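You operate a simulated robot arm through the tools that you are given. There is no shell and no other tool. Be economical: measure what you need, move in short steps, check, and stop when the job is done.

The job below is to be done with a simulated robot arm. You get a single attempt, and the scene is never put back.

JOB
Set the four zone heats by the tawrinas job card and wait for green.
Fine: lay that card in the job card tray first; all four lamps green.

It is judged by the outcome, as a careful person would: the job done as asked, and still so three seconds after it is handed in. It fails if anything else is knocked over, pushed out of place, dropped, spilled or broken.

ROBOT AND FRAMES
A 7-joint arm with a fingered hand on a trunk, on a base that drives. Base frame: it is fixed to the floor where the robot stands at the start and does not move with it; the origin is under the middle of the robot, x ahead of it, y to its left, z up. Units: mm, degrees, N and s.
With the tool pointing down near the work surface it reaches from about 320 to 840 mm from the robot's upright axis, wherever it stands. Its first joint turns from -143.0 to 143.0 degrees. Places, roughly: air knob [400, -700, 900]; cool knob [400, -800, 900]; fan toggle [500, -700, 900]; gate toggle [500, -900, 900]; head zone box [600, -500, 900]; head zone knob [700, -500, 1000]; inlet zone box [600, -100, 900]; inlet zone knob [700, -100, 1000]; inside of the job card tray [500, -600, 900]; melt zone box [600, -200, 900]; melt zone knob [700, -200, 1000]; mix zone box [600, -400, 900]; mix zone knob [700, -400, 1000]; pin toggle [500, -800, 900]; vent knob [400, -900, 900]. Payload 3 kg.
The tool frame sits at the grasp point between the pads (the TCP): z along the fingers, y along the line on which they close. The tips reach 26 mm beyond it. The gripper opens to 148 mm. The gripper's body begins 73 mm behind the TCP. The gripper is a hand of 3 fingers: y runs from the thumb to the fingers, the wrist lies at [0, 0, -229] in the tool frame, and closing takes about 1.5 s.
Orientation is told as [roll, pitch, yaw] about the base's x, y, z axes, in that order, counted from this pose: with the fingers straight down and closing along the base's y, the tool's x points along the base's -x, its y along +y and its z along -z.

CONTROLS
- The arm moves only by the tool nudge_tool. Its argument "targets" is a list of rows, each a list of 3 entries, a list of its own where there are three numbers: the shift along the tool's x, y, z in mm, then the turn, a rotation vector about the tool's x, y, z in rad, then the closure, from 0 (fully open) to 1 (shut). In form: [[[dx, dy, dz], [wx, wy, wz], gripper], ...]. A call has 1 to 12 rows; each row is the pose to reach, as a shift and turn from the pose commanded when the call began, along the tool's axes at that moment. A row lasts 0.2 s, in which the tool goes at most 50 mm and 8.6 degrees; a call with a longer step from one row to the next is refused whole, and so is a gripper value outside its range. Where a pose cannot be reached the arm comes as near as it can. A force on the tool above 40 N (or 10 N above the force at the start of the call, whichever is more), or a blocked arm, ends the call early, and 0.2 s more pass. Each finger travels about 153 mm/s and halts on what it meets, pressing with about 33 N; the grip force reading is that of the motor and also rises with nothing between the fingers. The clock runs only during rows and for 0.2 s after the last one: add rows that repeat a pose to give the fingers time. The reply holds the time, the measured pose of the TCP, the force on the tool along the base axes, the opening and the grip force, in the units named above and with some noise, with the torque about the TCP (base axes, N m) and any sound that the robot's microphone picked up.
- Cameras (640 x 400 px; columns grow to the right, rows downward): "scene" is now at [122.9, -37.7, 1868.8]; the picture's right is [-0.67, -0.74, -0.00], its down [-0.69, 0.62, -0.37] and it looks along [0.27, -0.24, -0.93] (base axes); focal length 285 px, centre (320, 200). "wrist" rides on the gripper at [68, -39, -90] in the tool frame; the picture's right is [0.50, 0.87, 0.00], its down [-0.66, 0.38, -0.65] and it looks along [-0.57, 0.33, 0.76] (tool axes); focal length 222 px, centre (320, 200). There is no depth. A picture from a camera that has moved, and an enlarged one, comes with that camera's place and axes in the base frame and with its lens.
- snapshot(camera): a new picture of that camera. No time passes.
- lift_body(by): slides the trunk up (or, below 0, down) by that many mm; the arm and the scene camera ride with it, the base frame stays. It gives what a move gives, with no picture.
- drive_base(legs): drives the robot by 1 to 6 legs, each [ahead, left, turn to the left] in mm, mm and degrees, along the robot's own axes; the way and the turn of a leg run together, so that a leg with both is an arc; at most 1500 mm and 180 degrees a leg. The arm and the cameras ride along, it lands a little off, and it stops where it bumps. It gives what a move gives.
- grasp_type(shape): the hand has 3 fingers and takes this shape, open, in about a second: jaw (thumb against the fingers, like two jaws); tri (thumb and two fingers); tip (a fingertip pinch); poke (one finger out to press); point (the index stretched); flat (the hand flat); cup (the hand cupped); fist (a fist). The gripper value then closes the fingers along that shape, each until it touches; the sizes above hold for jaw. It gives what a move gives, with no picture.
- head_to(pan, tilt): turns the head with the scene camera to pan (to the left, within 86 degrees either way) and tilt (down, from -29 to 69), counted from straight ahead of the robot. It gives what a move gives.
- zoom(camera, box): a new picture of the part [left, top, right, bottom] of that camera's present view, enlarged. No time passes.
- sign_off(): hands the job in; it is judged then, once.

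Go step by step. Nothing tells you exact positions but the pictures and the camera data: compare them with the known pose of the tool, close in by small moves and look again before you grip or let go. The budget is 120 turns and 82 pictures, counting those below and the enlarged ones. Unless the task says otherwise, let go and move clear before handing in, and close with one line.

The tools are called after "Request:" as name(argument=value, ...) on one line, values as JSON. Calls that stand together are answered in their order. nudge_tool: Moves the arm, as the interface text tells. Its arguments: {"type":"object","properties":{"targets":{"type":"array"}},"required":["targets"]} The other tools are called the same way: lift_body (by) slides the trunk up or down; grasp_type (shape) gives the hand a shape; drive_base (legs) drives the base; head_to (pan, tilt) turns the head that bears the scene camera; snapshot (camera) takes a picture; zoom (camera, box) takes an enlarged picture of a part of a camera's view; sign_off () hands the job in.

At the start:

```text
time_s: 0.0
position: [560.4, -504.9, 1000.1]
orientation: [0.0, 0.0, 0.0]
ft_force: [0.0, -0.1, 0.3]
torque: [0.04, -0.01, 0.01]
width: 147.7
grasp_force: 0.0
shape: jaw
trunk travel left (down, up): [-825.0, 65.0]
robot x, y, heading: [-0.6, 0.6, -0.0]
head pan, tilt: [-41.8, 68.5]
```

scene: 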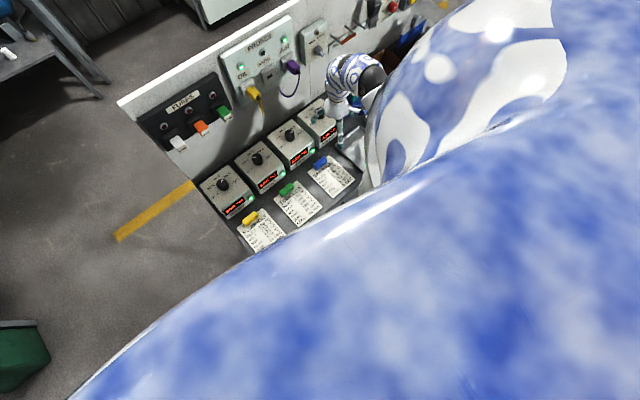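
wrist: 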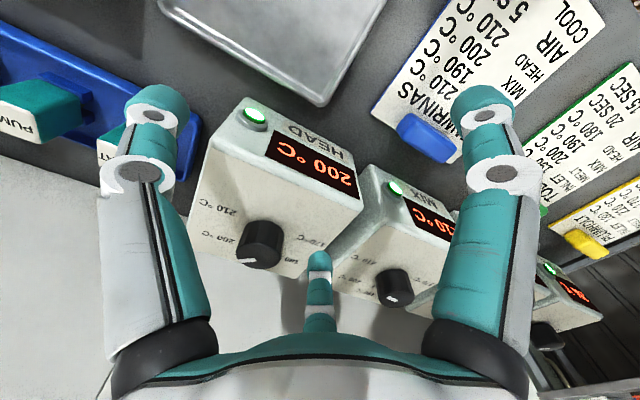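

I see four zone boxes (inlet, melt, mix, head) with knobs, and three job cards with blue, green and yellow tabs. I'll enlarge the cards and boxes to read them first.

Request:
zoom(camera="wrist", box=[340, 0, 640, 260])

Request:
zoom(camera="scene", box=[190, 90, 370, 260])

```text
1.54 times, centred on (490, 130) of wrist
camera zoom: at [492.1, -543.9, 1091.2], right [-0.5, 0.87, 0.0], down [0.66, 0.38, 0.65], along [0.57, 0.33, -0.76], focal length 342 px, centre (58, 308)
```

zoom: 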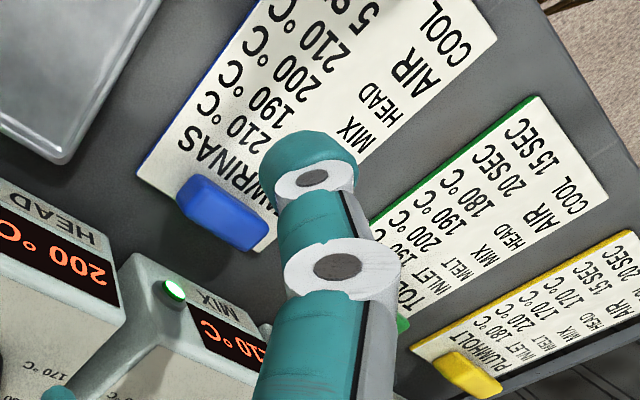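

```text
2.35 times, centred on (280, 175) of scene
camera zoom: at [122.9, -37.7, 1868.8], right [-0.67, -0.74, 0.0], down [-0.69, 0.62, -0.37], along [0.27, -0.24, -0.93], focal length 671 px, centre (414, 259)
```

zoom: 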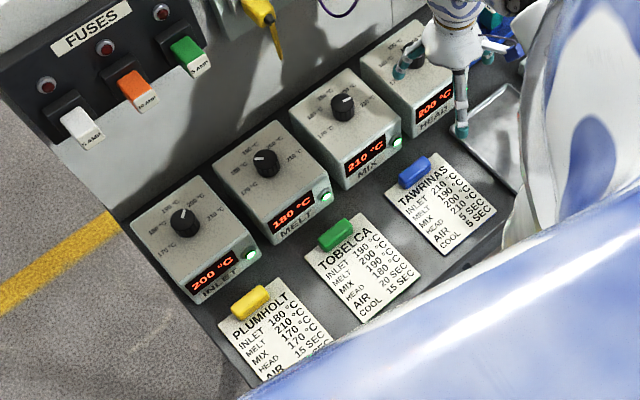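

The Tawrinas card reads inlet 210, melt 190, mix 200, head 210; its blue tab is near (527, -397). I'll move the hand up and back to view the card and the boxes better.

Request:
nudge_tool(targets=[[[25, 21, -20], [0, 0, 0], 0], [[50, 42, -40], [0, 0, 0], 0], [[75, 63, -60], [0, 0, 0], 0], [[100, 85, -80], [0, 0, 0], 0]])

Request:
snapshot(camera="wrist")

Request:
grasp_type(shape="tip")

Request:
snapshot(camera="wrist")

```text
time_s: 1.0
position: [460.1, -419.7, 1081.1]
orientation: [0.0, 0.0, 0.1]
ft_force: [0.3, 0.6, 0.1]
torque: [0.01, -0.02, -0.04]
width: 147.9
grasp_force: 0.3
shape: jaw
trunk travel left (down, up): [-825.0, 65.0]
robot x, y, heading: [1.9, 1.6, -0.1]
head pan, tilt: [-41.8, 68.5]
```

```text
77 pictures are left
camera wrist: at [392.0, -458.7, 1172.3], right [-0.5, 0.87, 0.0], down [0.65, 0.38, 0.65], along [0.57, 0.33, -0.76], focal length 222 px, centre (320, 200)
```

wrist: 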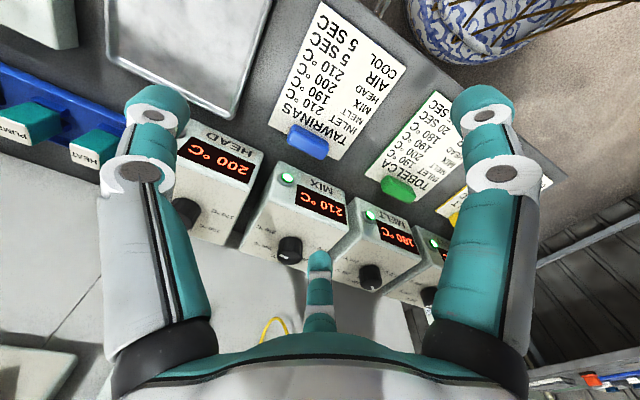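

```text
time_s: 1.9
position: [460.8, -420.6, 1080.1]
orientation: [0.0, 0.0, 0.1]
ft_force: [-0.1, 0.1, -0.6]
torque: [0.04, 0.0, -0.01]
width: 147.7
grasp_force: 0.0
shape: tip
trunk travel left (down, up): [-825.0, 65.0]
robot x, y, heading: [2.3, -2.1, 0.2]
head pan, tilt: [-41.8, 68.5]
```

```text
76 pictures are left
camera wrist: at [392.3, -459.6, 1171.6], right [-0.5, 0.87, 0.0], down [0.66, 0.38, 0.65], along [0.57, 0.33, -0.76], focal length 222 px, centre (320, 200)
```

wrist: 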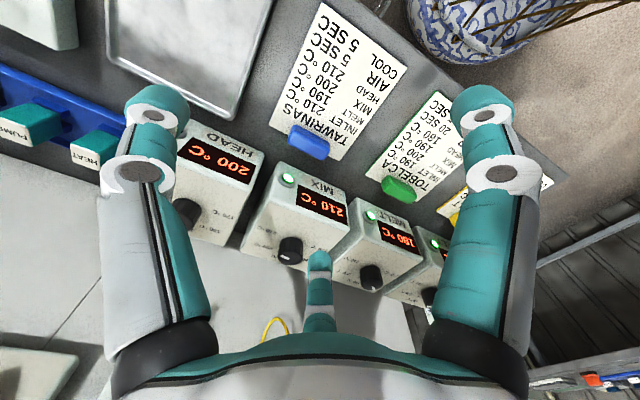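

The card values are confirmed. I'll check how the fingers close in the tip shape before choosing a grasp.

Request:
nudge_tool(targets=[[[0, 0, 0], [0, 0, 0], 0.8], [[0, 0, 0], [0, 0, 0], 0.8], [[0, 0, 0], [0, 0, 0], 0.8], [[0, 0, 0], [0, 0, 0], 0.8], [[0, 0, 0], [0, 0, 0], 0.8], [[0, 0, 0], [0, 0, 0], 0.8], [[0, 0, 0], [0, 0, 0], 0.8]])

Request:
snapshot(camera="wrist")

Request:
grasp_type(shape="jaw")

Request:
nudge_tool(targets=[[[0, 0, 0], [0, 0, 0], 0.8], [[0, 0, 0], [0, 0, 0], 0.8], [[0, 0, 0], [0, 0, 0], 0.8], [[0, 0, 0], [0, 0, 0], 0.8], [[0, 0, 0], [0, 0, 0], 0.8], [[0, 0, 0], [0, 0, 0], 0.8], [[0, 0, 0], [0, 0, 0], 0.8]])

Request:
snapshot(camera="wrist")

```text
time_s: 3.5
position: [459.5, -420.0, 1080.0]
orientation: [0.0, 0.0, 0.0]
ft_force: [-1.5, 0.1, -0.2]
torque: [-0.03, 0.01, 0.01]
width: 30.1
grasp_force: 0.1
shape: tip
trunk travel left (down, up): [-825.0, 65.0]
robot x, y, heading: [0.6, 4.3, 0.1]
head pan, tilt: [-41.8, 68.5]
```

```text
75 pictures are left
camera wrist: at [392.1, -459.5, 1171.7], right [-0.5, 0.87, 0.0], down [0.66, 0.38, 0.65], along [0.57, 0.33, -0.76], focal length 222 px, centre (320, 200)
```

wrist: 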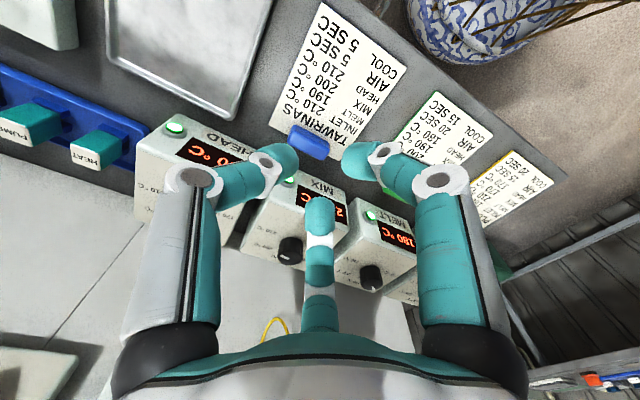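

```text
time_s: 4.4
position: [460.8, -420.0, 1081.2]
orientation: [0.0, -0.1, 0.0]
ft_force: [0.3, 0.2, 1.3]
torque: [0.0, -0.02, -0.04]
width: 147.6
grasp_force: 0.0
shape: jaw
trunk travel left (down, up): [-825.0, 65.0]
robot x, y, heading: [0.4, -0.8, 0.0]
head pan, tilt: [-41.8, 68.5]
```

```text
time_s: 6.0
position: [461.1, -419.5, 1080.1]
orientation: [0.0, 0.0, 0.0]
ft_force: [-0.3, -0.1, -0.5]
torque: [-0.01, -0.01, 0.01]
width: 29.8
grasp_force: 0.2
shape: jaw
trunk travel left (down, up): [-825.0, 65.0]
robot x, y, heading: [1.3, 0.6, -0.2]
head pan, tilt: [-41.8, 68.5]
```

```text
74 pictures are left
camera wrist: at [392.1, -459.5, 1171.7], right [-0.5, 0.87, 0.0], down [0.66, 0.38, 0.65], along [0.57, 0.33, -0.76], focal length 222 px, centre (320, 200)
```

wrist: 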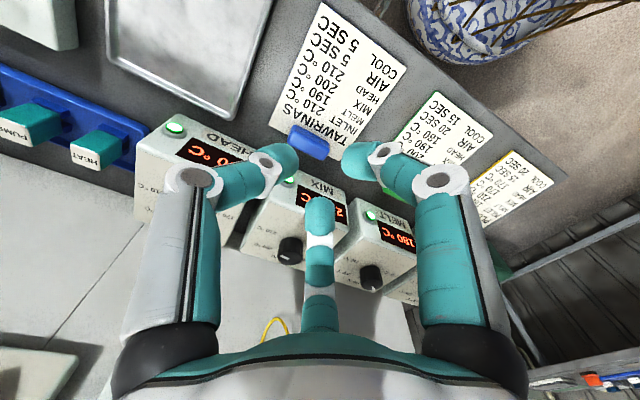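

The hand closes radially with three fingers. Now I'll look at the job card tray and its near edge from further back.

Request:
nudge_tool(targets=[[[26, -36, -4], [0, 0, 0], 0.6], [[52, -72, -8], [0, 0, 0], 0.6], [[78, -108, -12], [0, 0, 0], 0.6], [[104, -144, -16], [0, 0, 0], 0.6], [[130, -180, -20], [0, 0, 0], 0.6]])

Request:
snapshot(camera="wrist")

Request:
snapshot(camera="scene")

```text
time_s: 7.2
position: [328.4, -599.3, 1100.4]
orientation: [0.1, 0.0, 0.0]
ft_force: [-0.4, -0.4, 0.2]
torque: [-0.01, 0.0, -0.01]
width: 58.9
grasp_force: 0.1
shape: jaw
trunk travel left (down, up): [-825.0, 65.0]
robot x, y, heading: [-1.5, 3.4, 0.2]
head pan, tilt: [-41.8, 68.5]
```

```text
73 pictures are left
camera wrist: at [260.2, -639.5, 1191.3], right [-0.5, 0.87, 0.0], down [0.66, 0.38, 0.65], along [0.57, 0.33, -0.76], focal length 222 px, centre (320, 200)
```

wrist: 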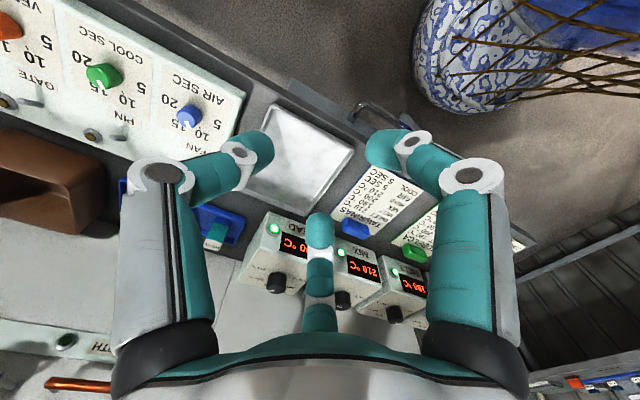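

```text
72 pictures are left
camera scene: at [122.3, -38.3, 1868.9], right [-0.67, -0.74, 0.0], down [-0.69, 0.62, -0.37], along [0.27, -0.24, -0.93], focal length 285 px, centre (320, 200)
```

scene: 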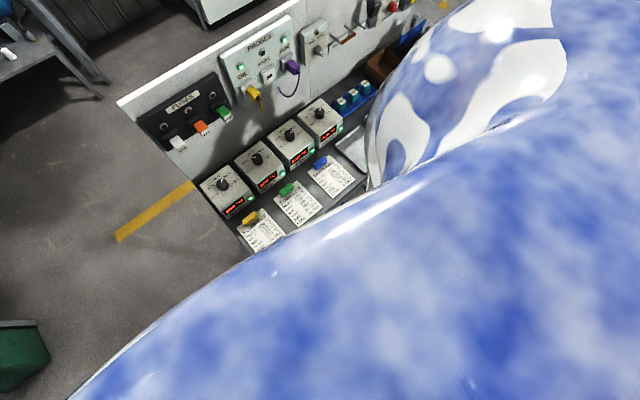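

The tray spans about x 380–555, y -648 to -503, so the card fits in with its tab at about (529, -575). Now to above the blue tab for a closer look.

Request:
nudge_tool(targets=[[[-28, 29, 14], [0, 0, 0], 0.55], [[-57, 58, 28], [0, 0, 0], 0.55], [[-85, 87, 43], [0, 0, 0], 0.55], [[-114, 115, 57], [0, 0, 0], 0.55], [[-142, 144, 71], [0, 0, 0], 0.55], [[-170, 173, 85], [0, 0, 0], 0.55], [[-199, 202, 100], [0, 0, 0], 0.55]])

Request:
snapshot(camera="wrist")

```text
time_s: 8.8
position: [528.6, -396.0, 1000.3]
orientation: [0.0, 0.1, -0.1]
ft_force: [0.1, -0.6, 0.0]
torque: [-0.01, 0.0, -0.01]
width: 66.1
grasp_force: 0.1
shape: jaw
trunk travel left (down, up): [-825.0, 65.0]
robot x, y, heading: [-4.5, 2.2, -0.1]
head pan, tilt: [-41.8, 68.5]
```

```text
71 pictures are left
camera wrist: at [460.9, -436.1, 1090.9], right [-0.5, 0.87, 0.0], down [0.66, 0.38, 0.65], along [0.57, 0.33, -0.76], focal length 222 px, centre (320, 200)
```

wrist: 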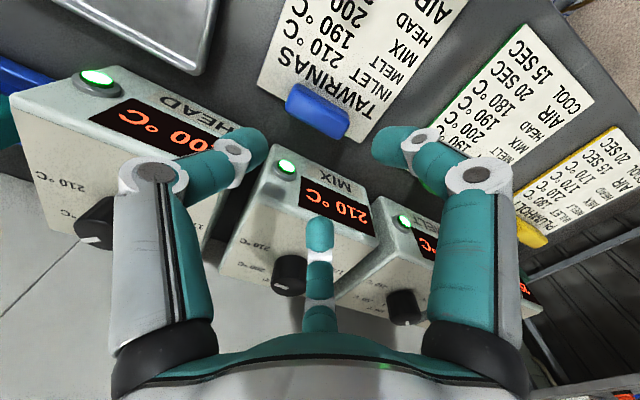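

Request:
zoom(camera="wrist", box=[230, 40, 430, 165])

```text
3.20 times, centred on (330, 102) of wrist
camera zoom: at [460.9, -436.1, 1090.9], right [-0.5, 0.87, 0.0], down [0.66, 0.38, 0.65], along [0.57, 0.33, -0.76], focal length 711 px, centre (288, 512)
```

zoom: 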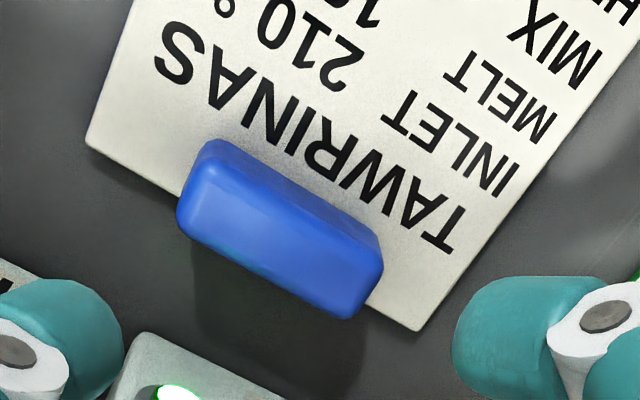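

The tab is about 62 mm (y) × 18 mm (x) × 20 mm high, centred near (529, -399). I'll descend with the fingers half closed so they clear the mix box, and check before gripping.

Request:
nudge_tool(targets=[[[1, -2, 30], [0, 0, 0], 0.48], [[1, -3, 60], [0, 0, 0], 0.48], [[1, -3, 80], [0, 0, 0], 0.48]])

Request:
snapshot(camera="wrist")

```text
time_s: 9.6
position: [523.3, -401.0, 918.6]
orientation: [0.1, 0.1, 0.0]
ft_force: [-22.8, 1.4, 4.9]
torque: [0.2, -1.01, 0.81]
width: 71.1
grasp_force: 0.0
shape: jaw
trunk travel left (down, up): [-825.0, 65.0]
robot x, y, heading: [3.6, -1.7, 0.1]
head pan, tilt: [-41.8, 68.5]
```

```text
69 pictures are left
camera wrist: at [456.3, -440.1, 1010.8], right [-0.5, 0.87, 0.0], down [0.66, 0.38, 0.65], along [0.57, 0.33, -0.76], focal length 222 px, centre (320, 200)
```

wrist: 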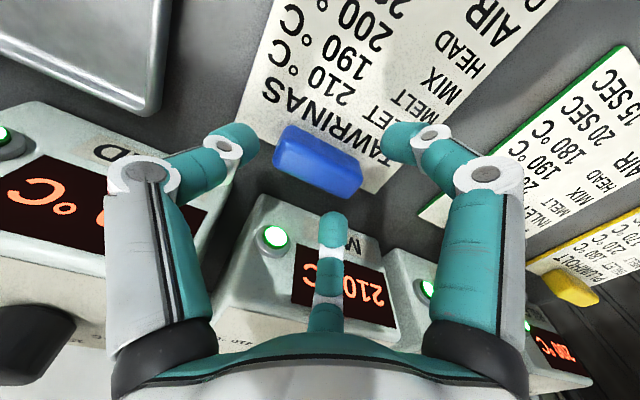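

The +x finger's knuckle touched the mix box. I'll back away upward and turn the hand 90° so the thumb is on the near side and the two fingers straddle the far side, which stick out less.

Request:
nudge_tool(targets=[[[10, 0, -20], [0, 0, 0], 0.48], [[15, 0, -60], [0, 0, 0.14], 0.48], [[15, 0, -90], [0, 0, 0.285], 0.48], [[15, 0, -90], [0, 0, 0.43], 0.48], [[15, 0, -90], [0, 0, 0.575], 0.48], [[15, 0, -90], [0, 0, 0.72], 0.48], [[15, 0, -90], [0, 0, 0.865], 0.48], [[15, 0, -90], [0, 0, 1.01], 0.48], [[15, 0, -90], [0, 0, 1.15], 0.48], [[15, 0, -90], [0, 0, 1.29], 0.48], [[15, 0, -90], [0, 0, 1.43], 0.48], [[15, 0, -90], [0, 0, 1.5708], 0.48]])

Request:
snapshot(camera="wrist")

Request:
zoom(camera="scene", box=[190, 90, 370, 260])

```text
time_s: 12.2
position: [514.6, -399.0, 1010.6]
orientation: [-0.1, -0.1, -90.1]
ft_force: [0.5, 0.1, 0.5]
torque: [0.0, 0.0, 0.01]
width: 76.6
grasp_force: 0.0
shape: jaw
trunk travel left (down, up): [-825.0, 65.0]
robot x, y, heading: [-1.5, 1.5, -0.4]
head pan, tilt: [-41.8, 68.5]
```

```text
68 pictures are left
camera wrist: at [474.2, -332.9, 1101.4], right [0.87, 0.5, 0.0], down [0.38, -0.66, 0.65], along [0.33, -0.57, -0.76], focal length 222 px, centre (320, 200)
```

wrist: 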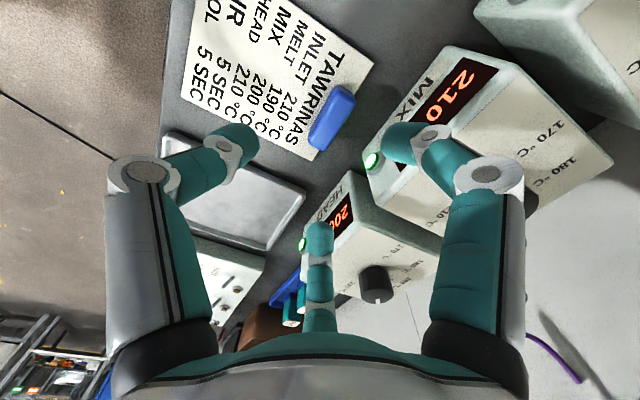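

```text
2.35 times, centred on (280, 175) of scene
camera zoom: at [122.9, -37.6, 1868.8], right [-0.67, -0.74, 0.0], down [-0.69, 0.62, -0.37], along [0.27, -0.24, -0.93], focal length 671 px, centre (414, 259)
```

zoom: 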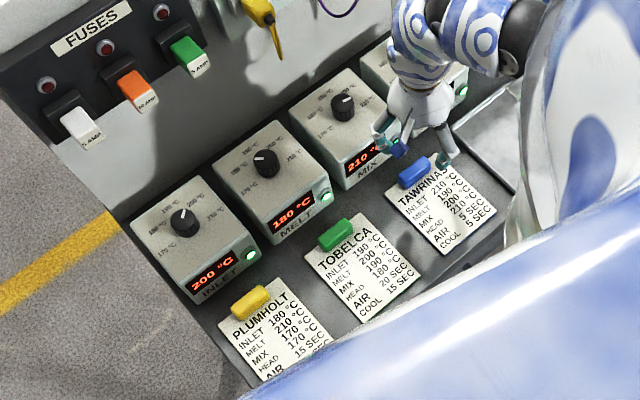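

The tab is confirmed at (528, -399). With this orientation the fingers should clear the box, so I'll descend over the tab.

Request:
nudge_tool(targets=[[[0, 8, 40], [0, 0, 0], 0.46], [[0, 15, 80], [0, 0, 0], 0.46], [[0, 15, 105], [0, 0, 0], 0.46]])

Request:
snapshot(camera="wrist")

```text
time_s: 13.0
position: [527.7, -399.8, 903.8]
orientation: [-0.1, -0.1, -90.1]
ft_force: [-0.4, -0.1, -0.3]
torque: [0.04, 0.0, -0.01]
width: 79.4
grasp_force: 0.0
shape: jaw
trunk travel left (down, up): [-825.0, 65.0]
robot x, y, heading: [-2.4, 0.1, -0.3]
head pan, tilt: [-41.8, 68.5]
```

```text
66 pictures are left
camera wrist: at [487.7, -332.8, 995.2], right [0.87, 0.5, 0.0], down [0.38, -0.65, 0.65], along [0.33, -0.57, -0.76], focal length 222 px, centre (320, 200)
```

wrist: 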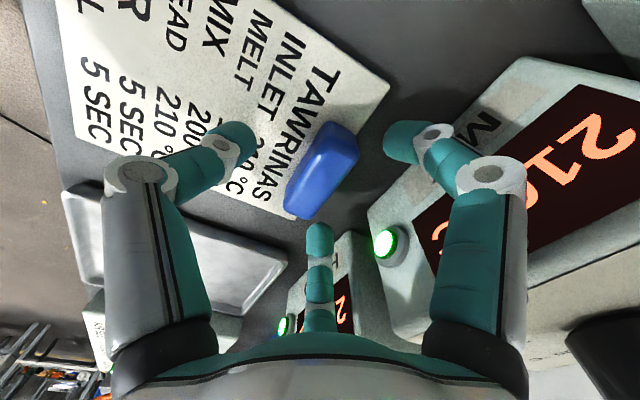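

No contact, and the tab sits between the fingers. Lowering the last 15 mm and closing.

Request:
nudge_tool(targets=[[[0, 2, 8], [0, 0, 0], 0.46], [[0, 2, 15], [0, 0, 0], 0.46], [[0, 2, 15], [0, 0, 0], 0.7], [[0, 2, 15], [0, 0, 0], 0.9], [[0, 2, 15], [0, 0, 0], 1], [[0, 2, 15], [0, 0, 0], 1], [[0, 2, 15], [0, 0, 0], 1], [[0, 2, 15], [0, 0, 0], 1], [[0, 2, 15], [0, 0, 0], 1]])

Request:
snapshot(camera="wrist")

```text
time_s: 15.0
position: [529.3, -399.5, 890.6]
orientation: [0.1, -0.1, -89.9]
ft_force: [-4.7, 0.9, 16.9]
torque: [-0.01, 0.52, -0.04]
width: 33.2
grasp_force: 32.9
shape: jaw
trunk travel left (down, up): [-825.0, 65.0]
robot x, y, heading: [-1.8, -1.2, 0.2]
head pan, tilt: [-41.8, 68.5]
```

```text
65 pictures are left
camera wrist: at [489.4, -332.3, 981.6], right [0.87, 0.5, 0.0], down [0.38, -0.66, 0.65], along [0.33, -0.57, -0.76], focal length 222 px, centre (320, 200)
```

wrist: 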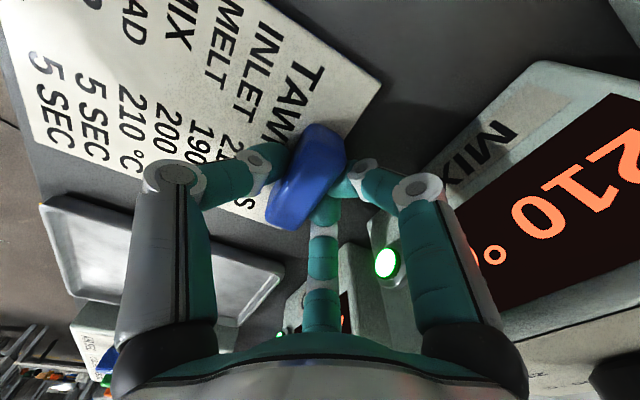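

It has gripped (width 33, 33 N). Lifting gently to check that the card comes along.

Request:
nudge_tool(targets=[[[0, -2, -10], [0, 0, 0], 1], [[0, -4, -30], [0, 0, 0], 1], [[0, -4, -60], [0, 0, 0], 1], [[0, -4, -60], [0, 0, 0], 1]])

Request:
snapshot(camera="wrist")

Request:
zoom(camera="scene", box=[190, 90, 370, 260])

```text
time_s: 16.0
position: [525.3, -401.1, 949.9]
orientation: [0.0, 0.0, -90.0]
ft_force: [0.6, 0.1, -0.4]
torque: [-0.01, -0.06, 0.01]
width: 31.3
grasp_force: 33.6
shape: jaw
trunk travel left (down, up): [-825.0, 65.0]
robot x, y, heading: [-4.0, 2.5, 0.0]
head pan, tilt: [-41.8, 68.5]
```

```text
64 pictures are left
camera wrist: at [486.5, -333.6, 1041.6], right [0.87, 0.5, 0.0], down [0.38, -0.66, 0.65], along [0.33, -0.57, -0.76], focal length 222 px, centre (320, 200)
```

wrist: 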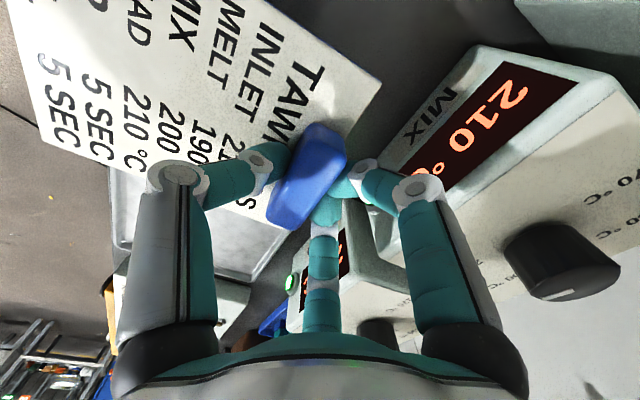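

```text
2.35 times, centred on (280, 175) of scene
camera zoom: at [123.2, -37.5, 1868.8], right [-0.67, -0.74, 0.0], down [-0.69, 0.62, -0.37], along [0.27, -0.24, -0.93], focal length 671 px, centre (414, 259)
```

zoom: 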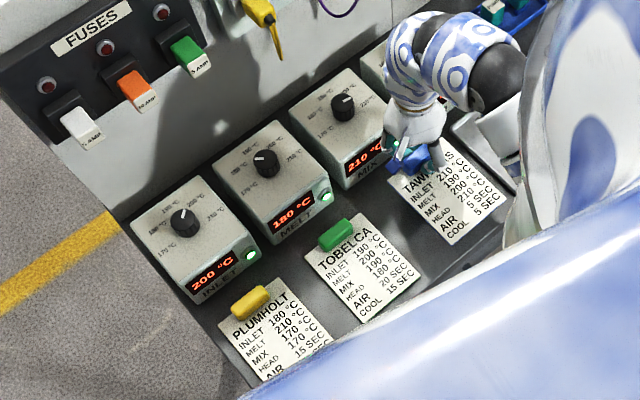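

The card is held level. I'll carry it over the tray at this height and compare edges.

Request:
nudge_tool(targets=[[[-44, 3, 0], [0, 0, 0], 1], [[-87, 6, 0], [0, 0, 0], 1], [[-131, 9, 0], [0, 0, 0], 1], [[-174, 12, 0], [0, 0, 0], 1], [[-174, 12, 0], [0, 0, 0], 1]])

Request:
snapshot(camera="wrist")

Request:
snapshot(camera="scene")

```text
time_s: 17.2
position: [536.5, -574.7, 949.9]
orientation: [0.0, 0.0, -90.0]
ft_force: [0.7, -0.8, -0.5]
torque: [-0.01, -0.08, 0.0]
width: 31.3
grasp_force: 32.8
shape: jaw
trunk travel left (down, up): [-825.0, 65.0]
robot x, y, heading: [0.3, -3.7, -0.1]
head pan, tilt: [-41.8, 68.5]
```

```text
62 pictures are left
camera wrist: at [497.8, -507.7, 1040.7], right [0.87, 0.5, 0.0], down [0.38, -0.66, 0.65], along [0.33, -0.57, -0.76], focal length 222 px, centre (320, 200)
```

wrist: 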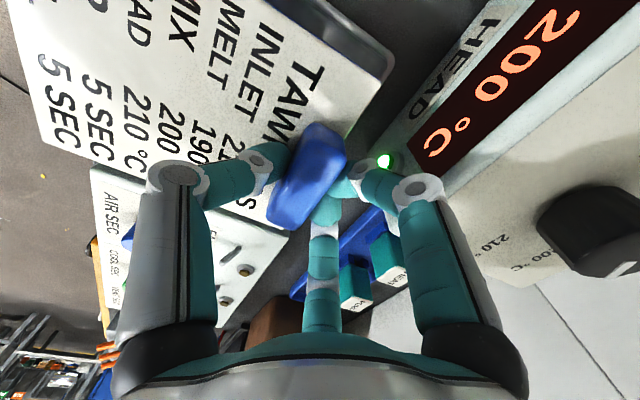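

```text
61 pictures are left
camera scene: at [122.8, -37.4, 1868.9], right [-0.67, -0.74, 0.0], down [-0.69, 0.62, -0.37], along [0.27, -0.24, -0.93], focal length 285 px, centre (320, 200)
```

scene: 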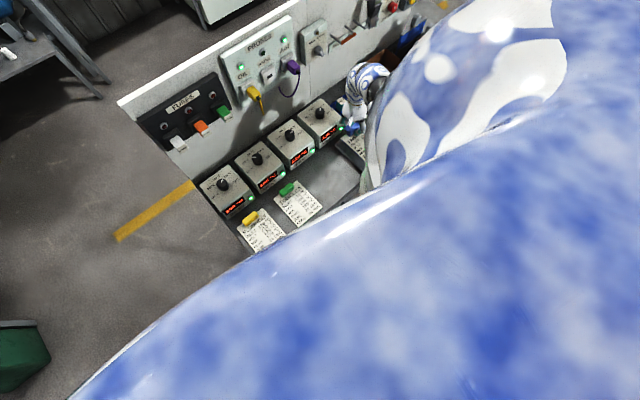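

Request:
zoom(camera="wrist", box=[220, 0, 440, 140])

```text
2.86 times, centred on (330, 70) of wrist
camera zoom: at [497.8, -507.7, 1040.7], right [0.87, 0.5, 0.0], down [0.38, -0.66, 0.65], along [0.33, -0.57, -0.76], focal length 635 px, centre (291, 571)
```

zoom: 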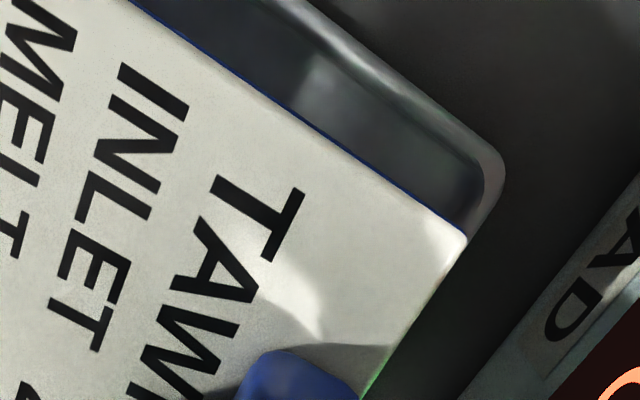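

Tray and card edges line up to within a few mm; I'll shift 3 mm forward and lower the card into the tray.

Request:
nudge_tool(targets=[[[0, 3, 20], [0, 0, 0], 1], [[0, 3, 35], [0, 0, 0], 1], [[0, 3, 45], [0, 0, 0], 1], [[0, 3, 45], [0, 0, 0], 1]])

Request:
snapshot(camera="wrist")

```text
time_s: 18.2
position: [539.7, -573.9, 904.2]
orientation: [0.0, 0.1, -90.0]
ft_force: [-0.2, -0.5, -0.6]
torque: [0.01, -0.05, 0.01]
width: 31.3
grasp_force: 32.4
shape: jaw
trunk travel left (down, up): [-825.0, 65.0]
robot x, y, heading: [-1.0, 2.7, 0.4]
head pan, tilt: [-41.8, 68.5]
```

```text
59 pictures are left
camera wrist: at [501.2, -507.8, 995.9], right [0.87, 0.5, 0.0], down [0.38, -0.66, 0.65], along [0.33, -0.57, -0.76], focal length 222 px, centre (320, 200)
```

wrist: 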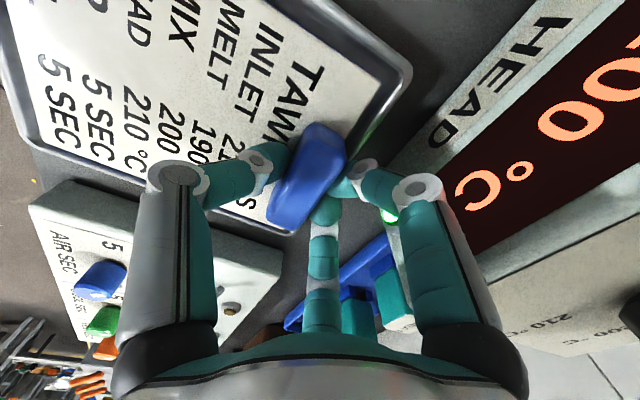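

The card sits inside the tray outline. Lowering the rest until it touches down.

Request:
nudge_tool(targets=[[[0, 0, 4], [0, 0, 0], 1], [[0, 0, 8], [0, 0, 0], 1], [[0, 0, 11], [0, 0, 0], 1], [[0, 0, 13], [0, 0, 0], 1]])

Request:
snapshot(camera="wrist")

```text
time_s: 19.3
position: [541.3, -575.7, 897.2]
orientation: [0.3, -0.3, -90.0]
ft_force: [-5.9, 4.2, 29.8]
torque: [0.15, 0.67, -0.15]
width: 32.2
grasp_force: 32.6
shape: jaw
trunk travel left (down, up): [-825.0, 65.0]
robot x, y, heading: [-0.7, 5.4, 0.1]
head pan, tilt: [-41.8, 68.5]
stopped in row 4: the force on the tool passed its limit (the readings are from after the stop); the commanded pose is now the measured one
```

```text
58 pictures are left
camera wrist: at [501.4, -507.3, 987.4], right [0.87, 0.5, 0.0], down [0.37, -0.65, 0.66], along [0.33, -0.57, -0.75], focal length 222 px, centre (320, 200)
```

wrist: 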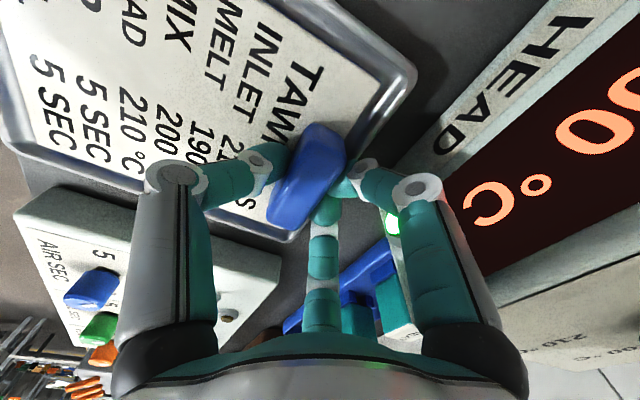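

Request:
zoom(camera="wrist", box=[0, 0, 440, 250])

Request:
zoom(camera="wrist", box=[280, 20, 440, 220])

```text
1.45 times, centred on (220, 125) of wrist
camera zoom: at [501.4, -507.3, 987.4], right [0.87, 0.5, 0.0], down [0.37, -0.65, 0.66], along [0.33, -0.57, -0.75], focal length 323 px, centre (466, 309)
```

zoom: 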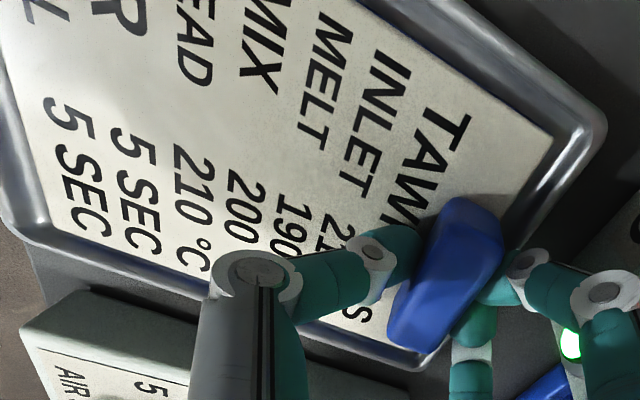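

```text
2.00 times, centred on (360, 120) of wrist
camera zoom: at [501.4, -507.3, 987.4], right [0.87, 0.5, 0.0], down [0.37, -0.65, 0.66], along [0.33, -0.57, -0.75], focal length 444 px, centre (240, 360)
```

zoom: 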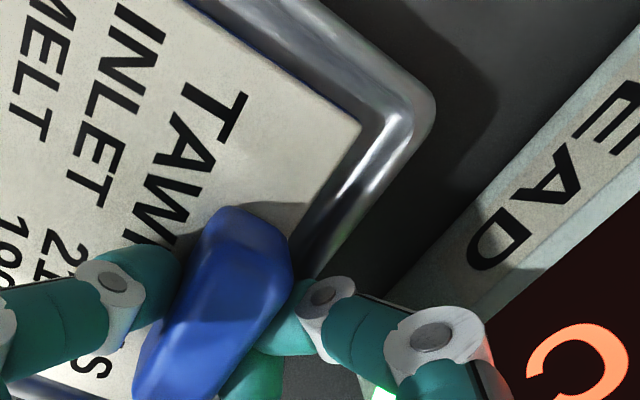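

The card is within the rims. I'll relieve the pressure, open slightly and rise.

Request:
nudge_tool(targets=[[[0, 0, -2], [0, 0, 0], 1], [[0, 0, -2], [0, 0, 0], 0.7], [[0, 0, -3], [0, 0, 0], 0.6], [[0, -1, -5], [0, 0, 0], 0.52], [[0, -1, -8], [0, 0, 0], 0.52], [[0, -1, -20], [0, 0, 0], 0.52], [[0, -1, -45], [0, 0, 0], 0.52], [[0, -15, -75], [0, 0, 0], 0.52], [[0, -15, -115], [0, 0, 0], 0.52]])

Request:
snapshot(camera="wrist")

```text
time_s: 21.3
position: [526.7, -575.7, 1008.7]
orientation: [0.2, -0.1, -90.0]
ft_force: [0.4, 0.6, -0.1]
torque: [0.0, 0.01, 0.0]
width: 70.7
grasp_force: 0.0
shape: jaw
trunk travel left (down, up): [-825.0, 65.0]
robot x, y, heading: [-2.6, 4.7, -0.1]
head pan, tilt: [-41.8, 68.5]
```

```text
55 pictures are left
camera wrist: at [486.9, -507.9, 1100.9], right [0.87, 0.5, 0.0], down [0.38, -0.65, 0.66], along [0.33, -0.57, -0.75], focal length 222 px, centre (320, 200)
```

wrist: 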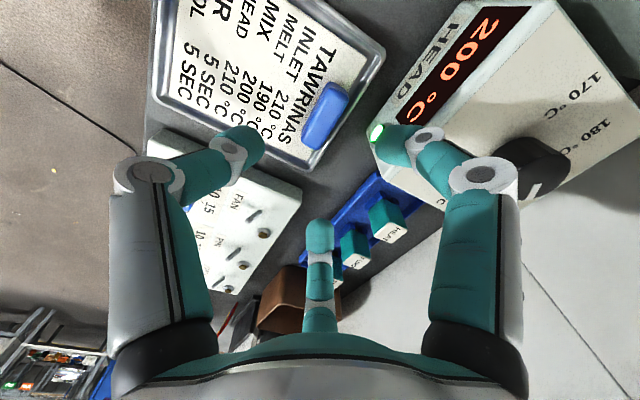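

The card lies properly in the tray. Next I'll study the knobs and their scales.

Request:
zoom(camera="scene", box=[195, 140, 285, 200])

Request:
zoom(camera="scene", box=[260, 90, 350, 150])

```text
6.67 times, centred on (240, 170) of scene
camera zoom: at [122.8, -37.9, 1868.8], right [-0.67, -0.74, 0.0], down [-0.69, 0.62, -0.37], along [0.27, -0.24, -0.93], focal length 1902 px, centre (853, 400)
```

zoom: 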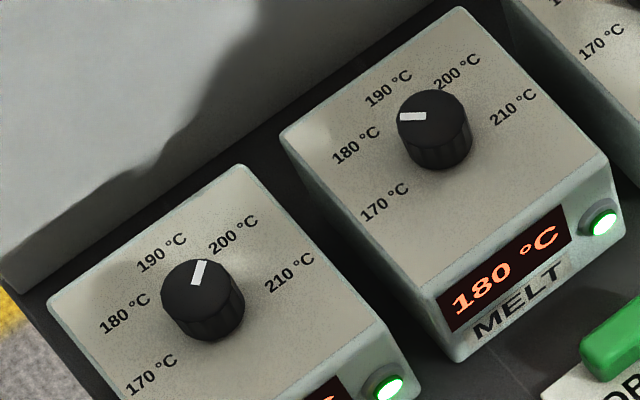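

```text
6.67 times, centred on (305, 120) of scene
camera zoom: at [122.8, -37.9, 1868.8], right [-0.67, -0.74, 0.0], down [-0.69, 0.62, -0.37], along [0.27, -0.24, -0.93], focal length 1902 px, centre (420, 733)
```

zoom: 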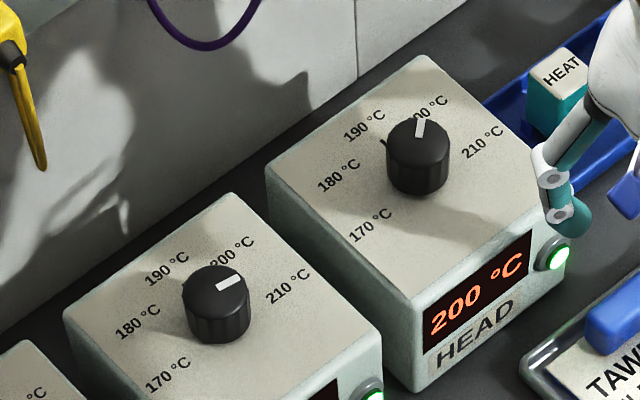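

The knobs have vertical axes, about 36 mm across, at x≈655 and y≈-61, -210, -362, -510, tops at z≈970. Before going there, I'll check how far the probe plugs stick out from the wall.

Request:
zoom(camera="scene", box=[200, 10, 350, 110])

Request:
nudge_tool(targets=[[[22, -10, -35], [0, 0, 0], 0.45], [[44, -20, -70], [0, 0, 0], 0.45], [[70, -30, -100], [0, 0, 0], 0.45]])

Request:
snapshot(camera="wrist")

```text
4.00 times, centred on (275, 60) of scene
camera zoom: at [122.8, -37.9, 1868.8], right [-0.67, -0.74, 0.0], down [-0.69, 0.62, -0.37], along [0.27, -0.24, -0.93], focal length 1141 px, centre (500, 760)
```

zoom: 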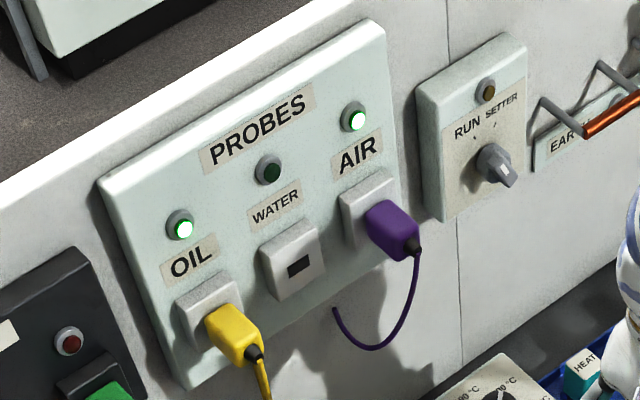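

```text
time_s: 22.1
position: [496.5, -505.1, 1109.7]
orientation: [0.2, -0.2, -89.9]
ft_force: [0.2, -0.1, -0.9]
torque: [-0.02, -0.02, 0.03]
width: 80.8
grasp_force: 0.0
shape: jaw
trunk travel left (down, up): [-825.0, 65.0]
robot x, y, heading: [-0.9, -2.1, 0.3]
head pan, tilt: [-41.8, 68.5]
```

```text
51 pictures are left
camera wrist: at [456.6, -436.4, 1199.9], right [0.87, 0.5, 0.0], down [0.38, -0.65, 0.66], along [0.33, -0.57, -0.75], focal length 222 px, centre (320, 200)
```

wrist: 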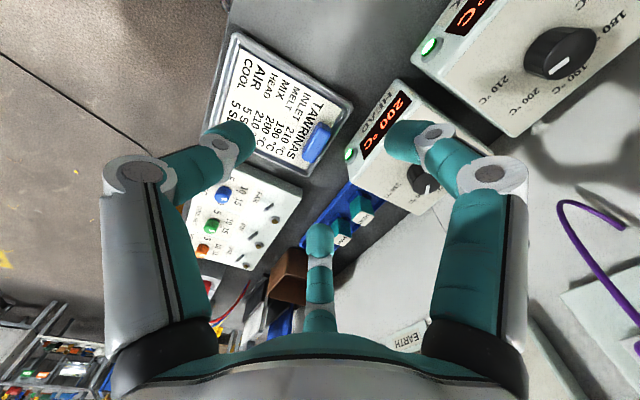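

The plugs sit near z≈1170 close to the wall, so I'll lean the palm back about 12° while working on the knobs. Moving to hover above the head knob.

Request:
nudge_tool(targets=[[[0, 40, 0], [-0.07, 0, 0], 0.45], [[-2, 80, 10], [-0.14, 0, 0], 0.45], [[-4, 120, 30], [-0.21, 0, 0], 0.45], [[-5, 150, 60], [-0.21, 0, 0], 0.45]])

Request:
snapshot(camera="wrist")

Request:
zoom(camera="scene", box=[230, 30, 410, 150])

```text
time_s: 23.1
position: [648.0, -509.8, 1047.9]
orientation: [12.1, -0.2, -90.1]
ft_force: [0.1, 0.2, -0.5]
torque: [-0.01, 0.01, 0.02]
width: 80.8
grasp_force: 0.0
shape: jaw
trunk travel left (down, up): [-825.0, 65.0]
robot x, y, heading: [1.2, 0.8, 0.0]
head pan, tilt: [-41.8, 68.5]
```

```text
50 pictures are left
camera wrist: at [589.8, -442.8, 1129.3], right [0.85, 0.5, 0.18], down [0.23, -0.65, 0.72], along [0.48, -0.57, -0.67], focal length 222 px, centre (320, 200)
```

wrist: 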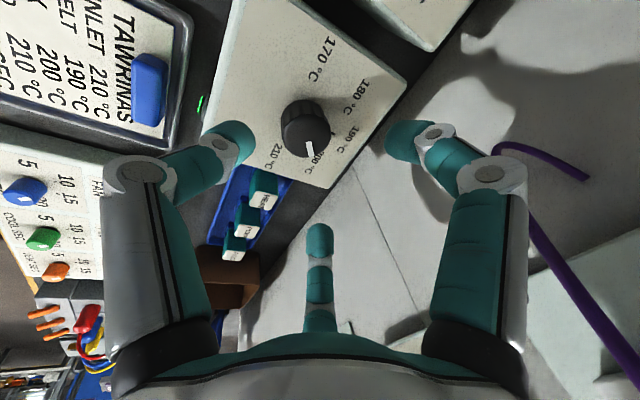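

```text
3.33 times, centred on (320, 90) of scene
camera zoom: at [123.9, -37.8, 1868.7], right [-0.67, -0.74, 0.0], down [-0.69, 0.62, -0.37], along [0.27, -0.24, -0.93], focal length 951 px, centre (320, 567)
```

zoom: 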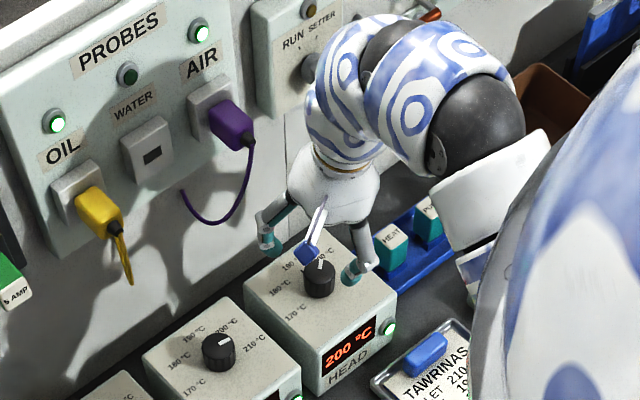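

The head knob is at about (655, -516). I'll turn the hand 26° counter-clockwise about the vertical in readiness and come down part-way.

Request:
nudge_tool(targets=[[[-2, 0, 8], [0, 0.024, -0.111], 0.45], [[-4, -1, 16], [0, 0.047, -0.222], 0.45], [[-6, -2, 26], [0, 0.071, -0.333], 0.45], [[-6, -3, 36], [0, 0.094, -0.444], 0.45]])

Request:
snapshot(camera="wrist")

```text
time_s: 24.1
position: [652.8, -516.2, 1014.2]
orientation: [12.2, -0.2, -63.8]
ft_force: [0.0, -0.4, 0.4]
torque: [0.02, 0.01, -0.01]
width: 80.8
grasp_force: 0.1
shape: jaw
trunk travel left (down, up): [-825.0, 65.0]
robot x, y, heading: [-0.4, 0.2, -0.3]
head pan, tilt: [-41.8, 68.5]
```

```text
48 pictures are left
camera wrist: at [569.8, -481.1, 1093.9], right [0.54, 0.82, 0.18], down [0.5, -0.48, 0.72], along [0.68, -0.3, -0.67], focal length 222 px, centre (320, 200)
```

wrist: 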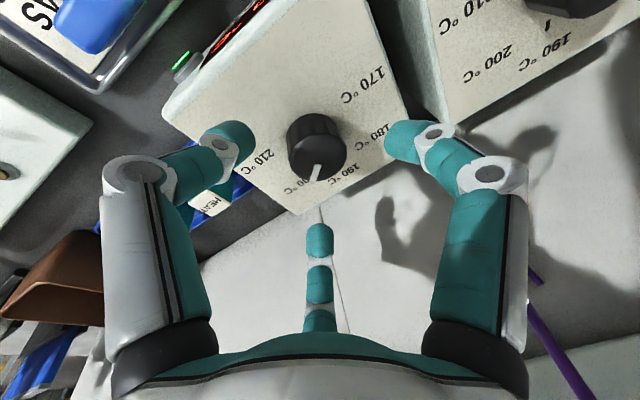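

Request:
nudge_tool(targets=[[[0, -2, 8], [0, 0, 0], 0.45], [[0, -3.3, 15.6], [0, 0, 0], 0.45]])

Request:
snapshot(camera="wrist")

```text
time_s: 24.7
position: [652.0, -515.8, 996.7]
orientation: [12.1, -0.2, -63.9]
ft_force: [-0.5, -0.1, -0.9]
torque: [0.02, 0.02, 0.01]
width: 80.8
grasp_force: 0.0
shape: jaw
trunk travel left (down, up): [-825.0, 65.0]
robot x, y, heading: [-1.6, -2.9, 0.1]
head pan, tilt: [-41.8, 68.5]
```

```text
47 pictures are left
camera wrist: at [570.1, -481.3, 1077.8], right [0.54, 0.82, 0.18], down [0.49, -0.48, 0.72], along [0.68, -0.3, -0.67], focal length 222 px, centre (320, 200)
```

wrist: 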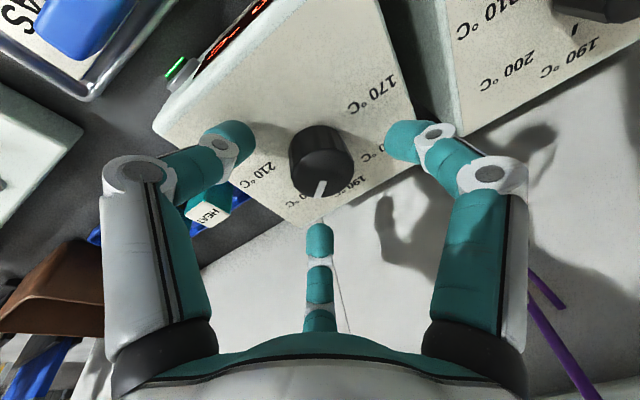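

The knob top is at about z 968, centred at (657, -513), in line with the tool axis. Going down 15 mm and closing on the knob.

Request:
nudge_tool(targets=[[[0, -1.6, 8], [0, 0, 0], 0.5], [[0, -3.2, 15], [0, 0, 0], 0.55], [[0, -3.2, 15], [0, 0, 0], 0.65], [[0, -3.2, 15], [0, 0, 0], 0.75], [[0, -3.2, 15], [0, 0, 0], 0.85], [[0, -3.2, 15], [0, 0, 0], 0.9], [[0, -3.2, 15], [0, 0, 0], 0.9]])

Request:
snapshot(camera="wrist")

```text
time_s: 25.4
position: [651.4, -521.0, 986.5]
orientation: [12.2, -0.8, -64.2]
ft_force: [-7.1, -1.2, 21.2]
torque: [-0.25, 0.83, -0.02]
width: 53.9
grasp_force: 0.0
shape: jaw
trunk travel left (down, up): [-825.0, 65.0]
robot x, y, heading: [0.7, -0.3, -0.1]
head pan, tilt: [-41.8, 68.5]
stopped in row 3: the force on the tool passed its limit (the readings are from after the stop); the commanded pose is now the measured one
```

```text
46 pictures are left
camera wrist: at [569.6, -483.8, 1066.6], right [0.54, 0.82, 0.18], down [0.49, -0.48, 0.73], along [0.68, -0.31, -0.66], focal length 222 px, centre (320, 200)
```

wrist: 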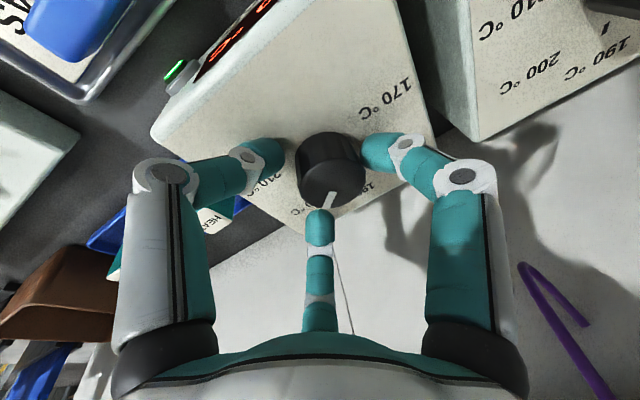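

The leaned thumb touched the panel. I'll raise, reduce the lean to about 5°, re-centre and close on the knob.

Request:
nudge_tool(targets=[[[0, 1.2, -6], [0, 0, 0], 0.5], [[2, 4, -7], [0.06, 0, 0], 0.5], [[4.3, 7.5, -5.5], [0.12, 0, 0], 0.5], [[4.3, 7.2, -3], [0.12, 0, 0], 0.5], [[4.3, 7.2, -3], [0.12, 0, 0], 0.5]])

Request:
snapshot(camera="wrist")

Request:
zoom(camera="scene", box=[230, 30, 410, 150])

```text
time_s: 26.6
position: [656.3, -514.2, 989.1]
orientation: [5.2, -0.6, -64.2]
ft_force: [0.0, -0.2, -0.7]
torque: [-0.01, 0.01, 0.01]
width: 73.4
grasp_force: 0.0
shape: jaw
trunk travel left (down, up): [-825.0, 65.0]
robot x, y, heading: [-2.5, 4.1, -0.0]
head pan, tilt: [-41.8, 68.5]
```

```text
45 pictures are left
camera wrist: at [582.8, -472.4, 1075.7], right [0.56, 0.83, 0.07], down [0.57, -0.45, 0.69], along [0.6, -0.34, -0.72], focal length 222 px, centre (320, 200)
```

wrist: 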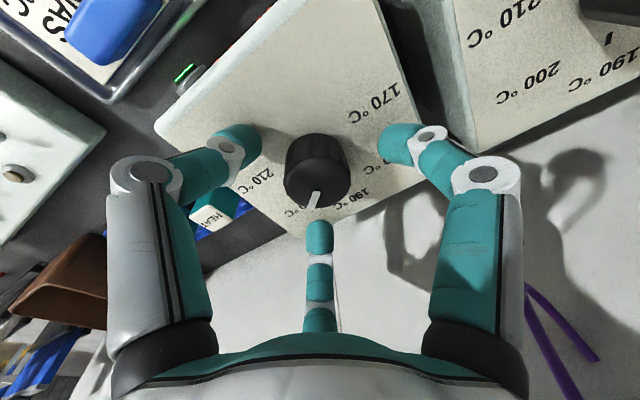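

```text
3.33 times, centred on (320, 90) of scene
camera zoom: at [122.8, -37.9, 1868.8], right [-0.67, -0.74, 0.0], down [-0.69, 0.62, -0.37], along [0.27, -0.24, -0.93], focal length 951 px, centre (320, 567)
```

zoom: 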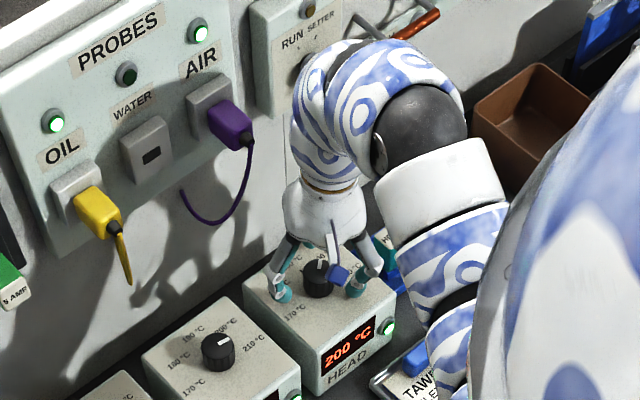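

Centred now with clearance to the cables. Lowering 4 mm and closing.

Request:
nudge_tool(targets=[[[0, 0, 4], [0, 0, 0], 0.55], [[0, 0, 4], [0, 0, 0], 0.65], [[0, 0, 4], [0, 0, 0], 0.75], [[0, 0, 4], [0, 0, 0], 0.8], [[0, 0, 4], [0, 0, 0], 0.85], [[0, 0, 4], [0, 0, 0], 0.9], [[0, 0, 4], [0, 0, 0], 0.9]])

Request:
snapshot(camera="wrist")

```text
time_s: 28.2
position: [655.2, -512.9, 984.8]
orientation: [5.2, -0.4, -64.2]
ft_force: [-0.9, -2.3, -3.8]
torque: [-0.14, 0.13, -0.02]
width: 31.7
grasp_force: 33.0
shape: jaw
trunk travel left (down, up): [-825.0, 65.0]
robot x, y, heading: [-1.0, -1.5, 0.0]
head pan, tilt: [-41.8, 68.5]
```

```text
43 pictures are left
camera wrist: at [583.3, -472.9, 1071.3], right [0.56, 0.83, 0.07], down [0.57, -0.45, 0.69], along [0.6, -0.34, -0.72], focal length 222 px, centre (320, 200)
```

wrist: 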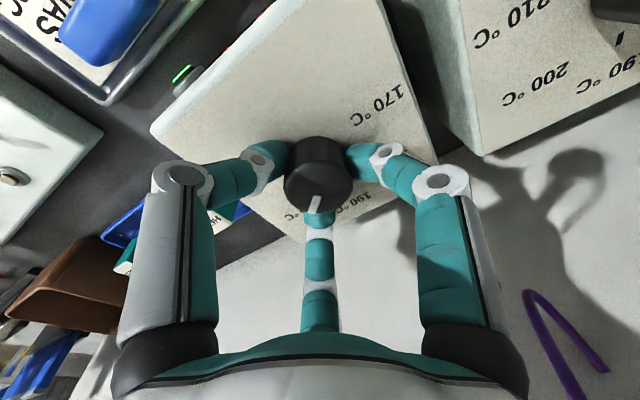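

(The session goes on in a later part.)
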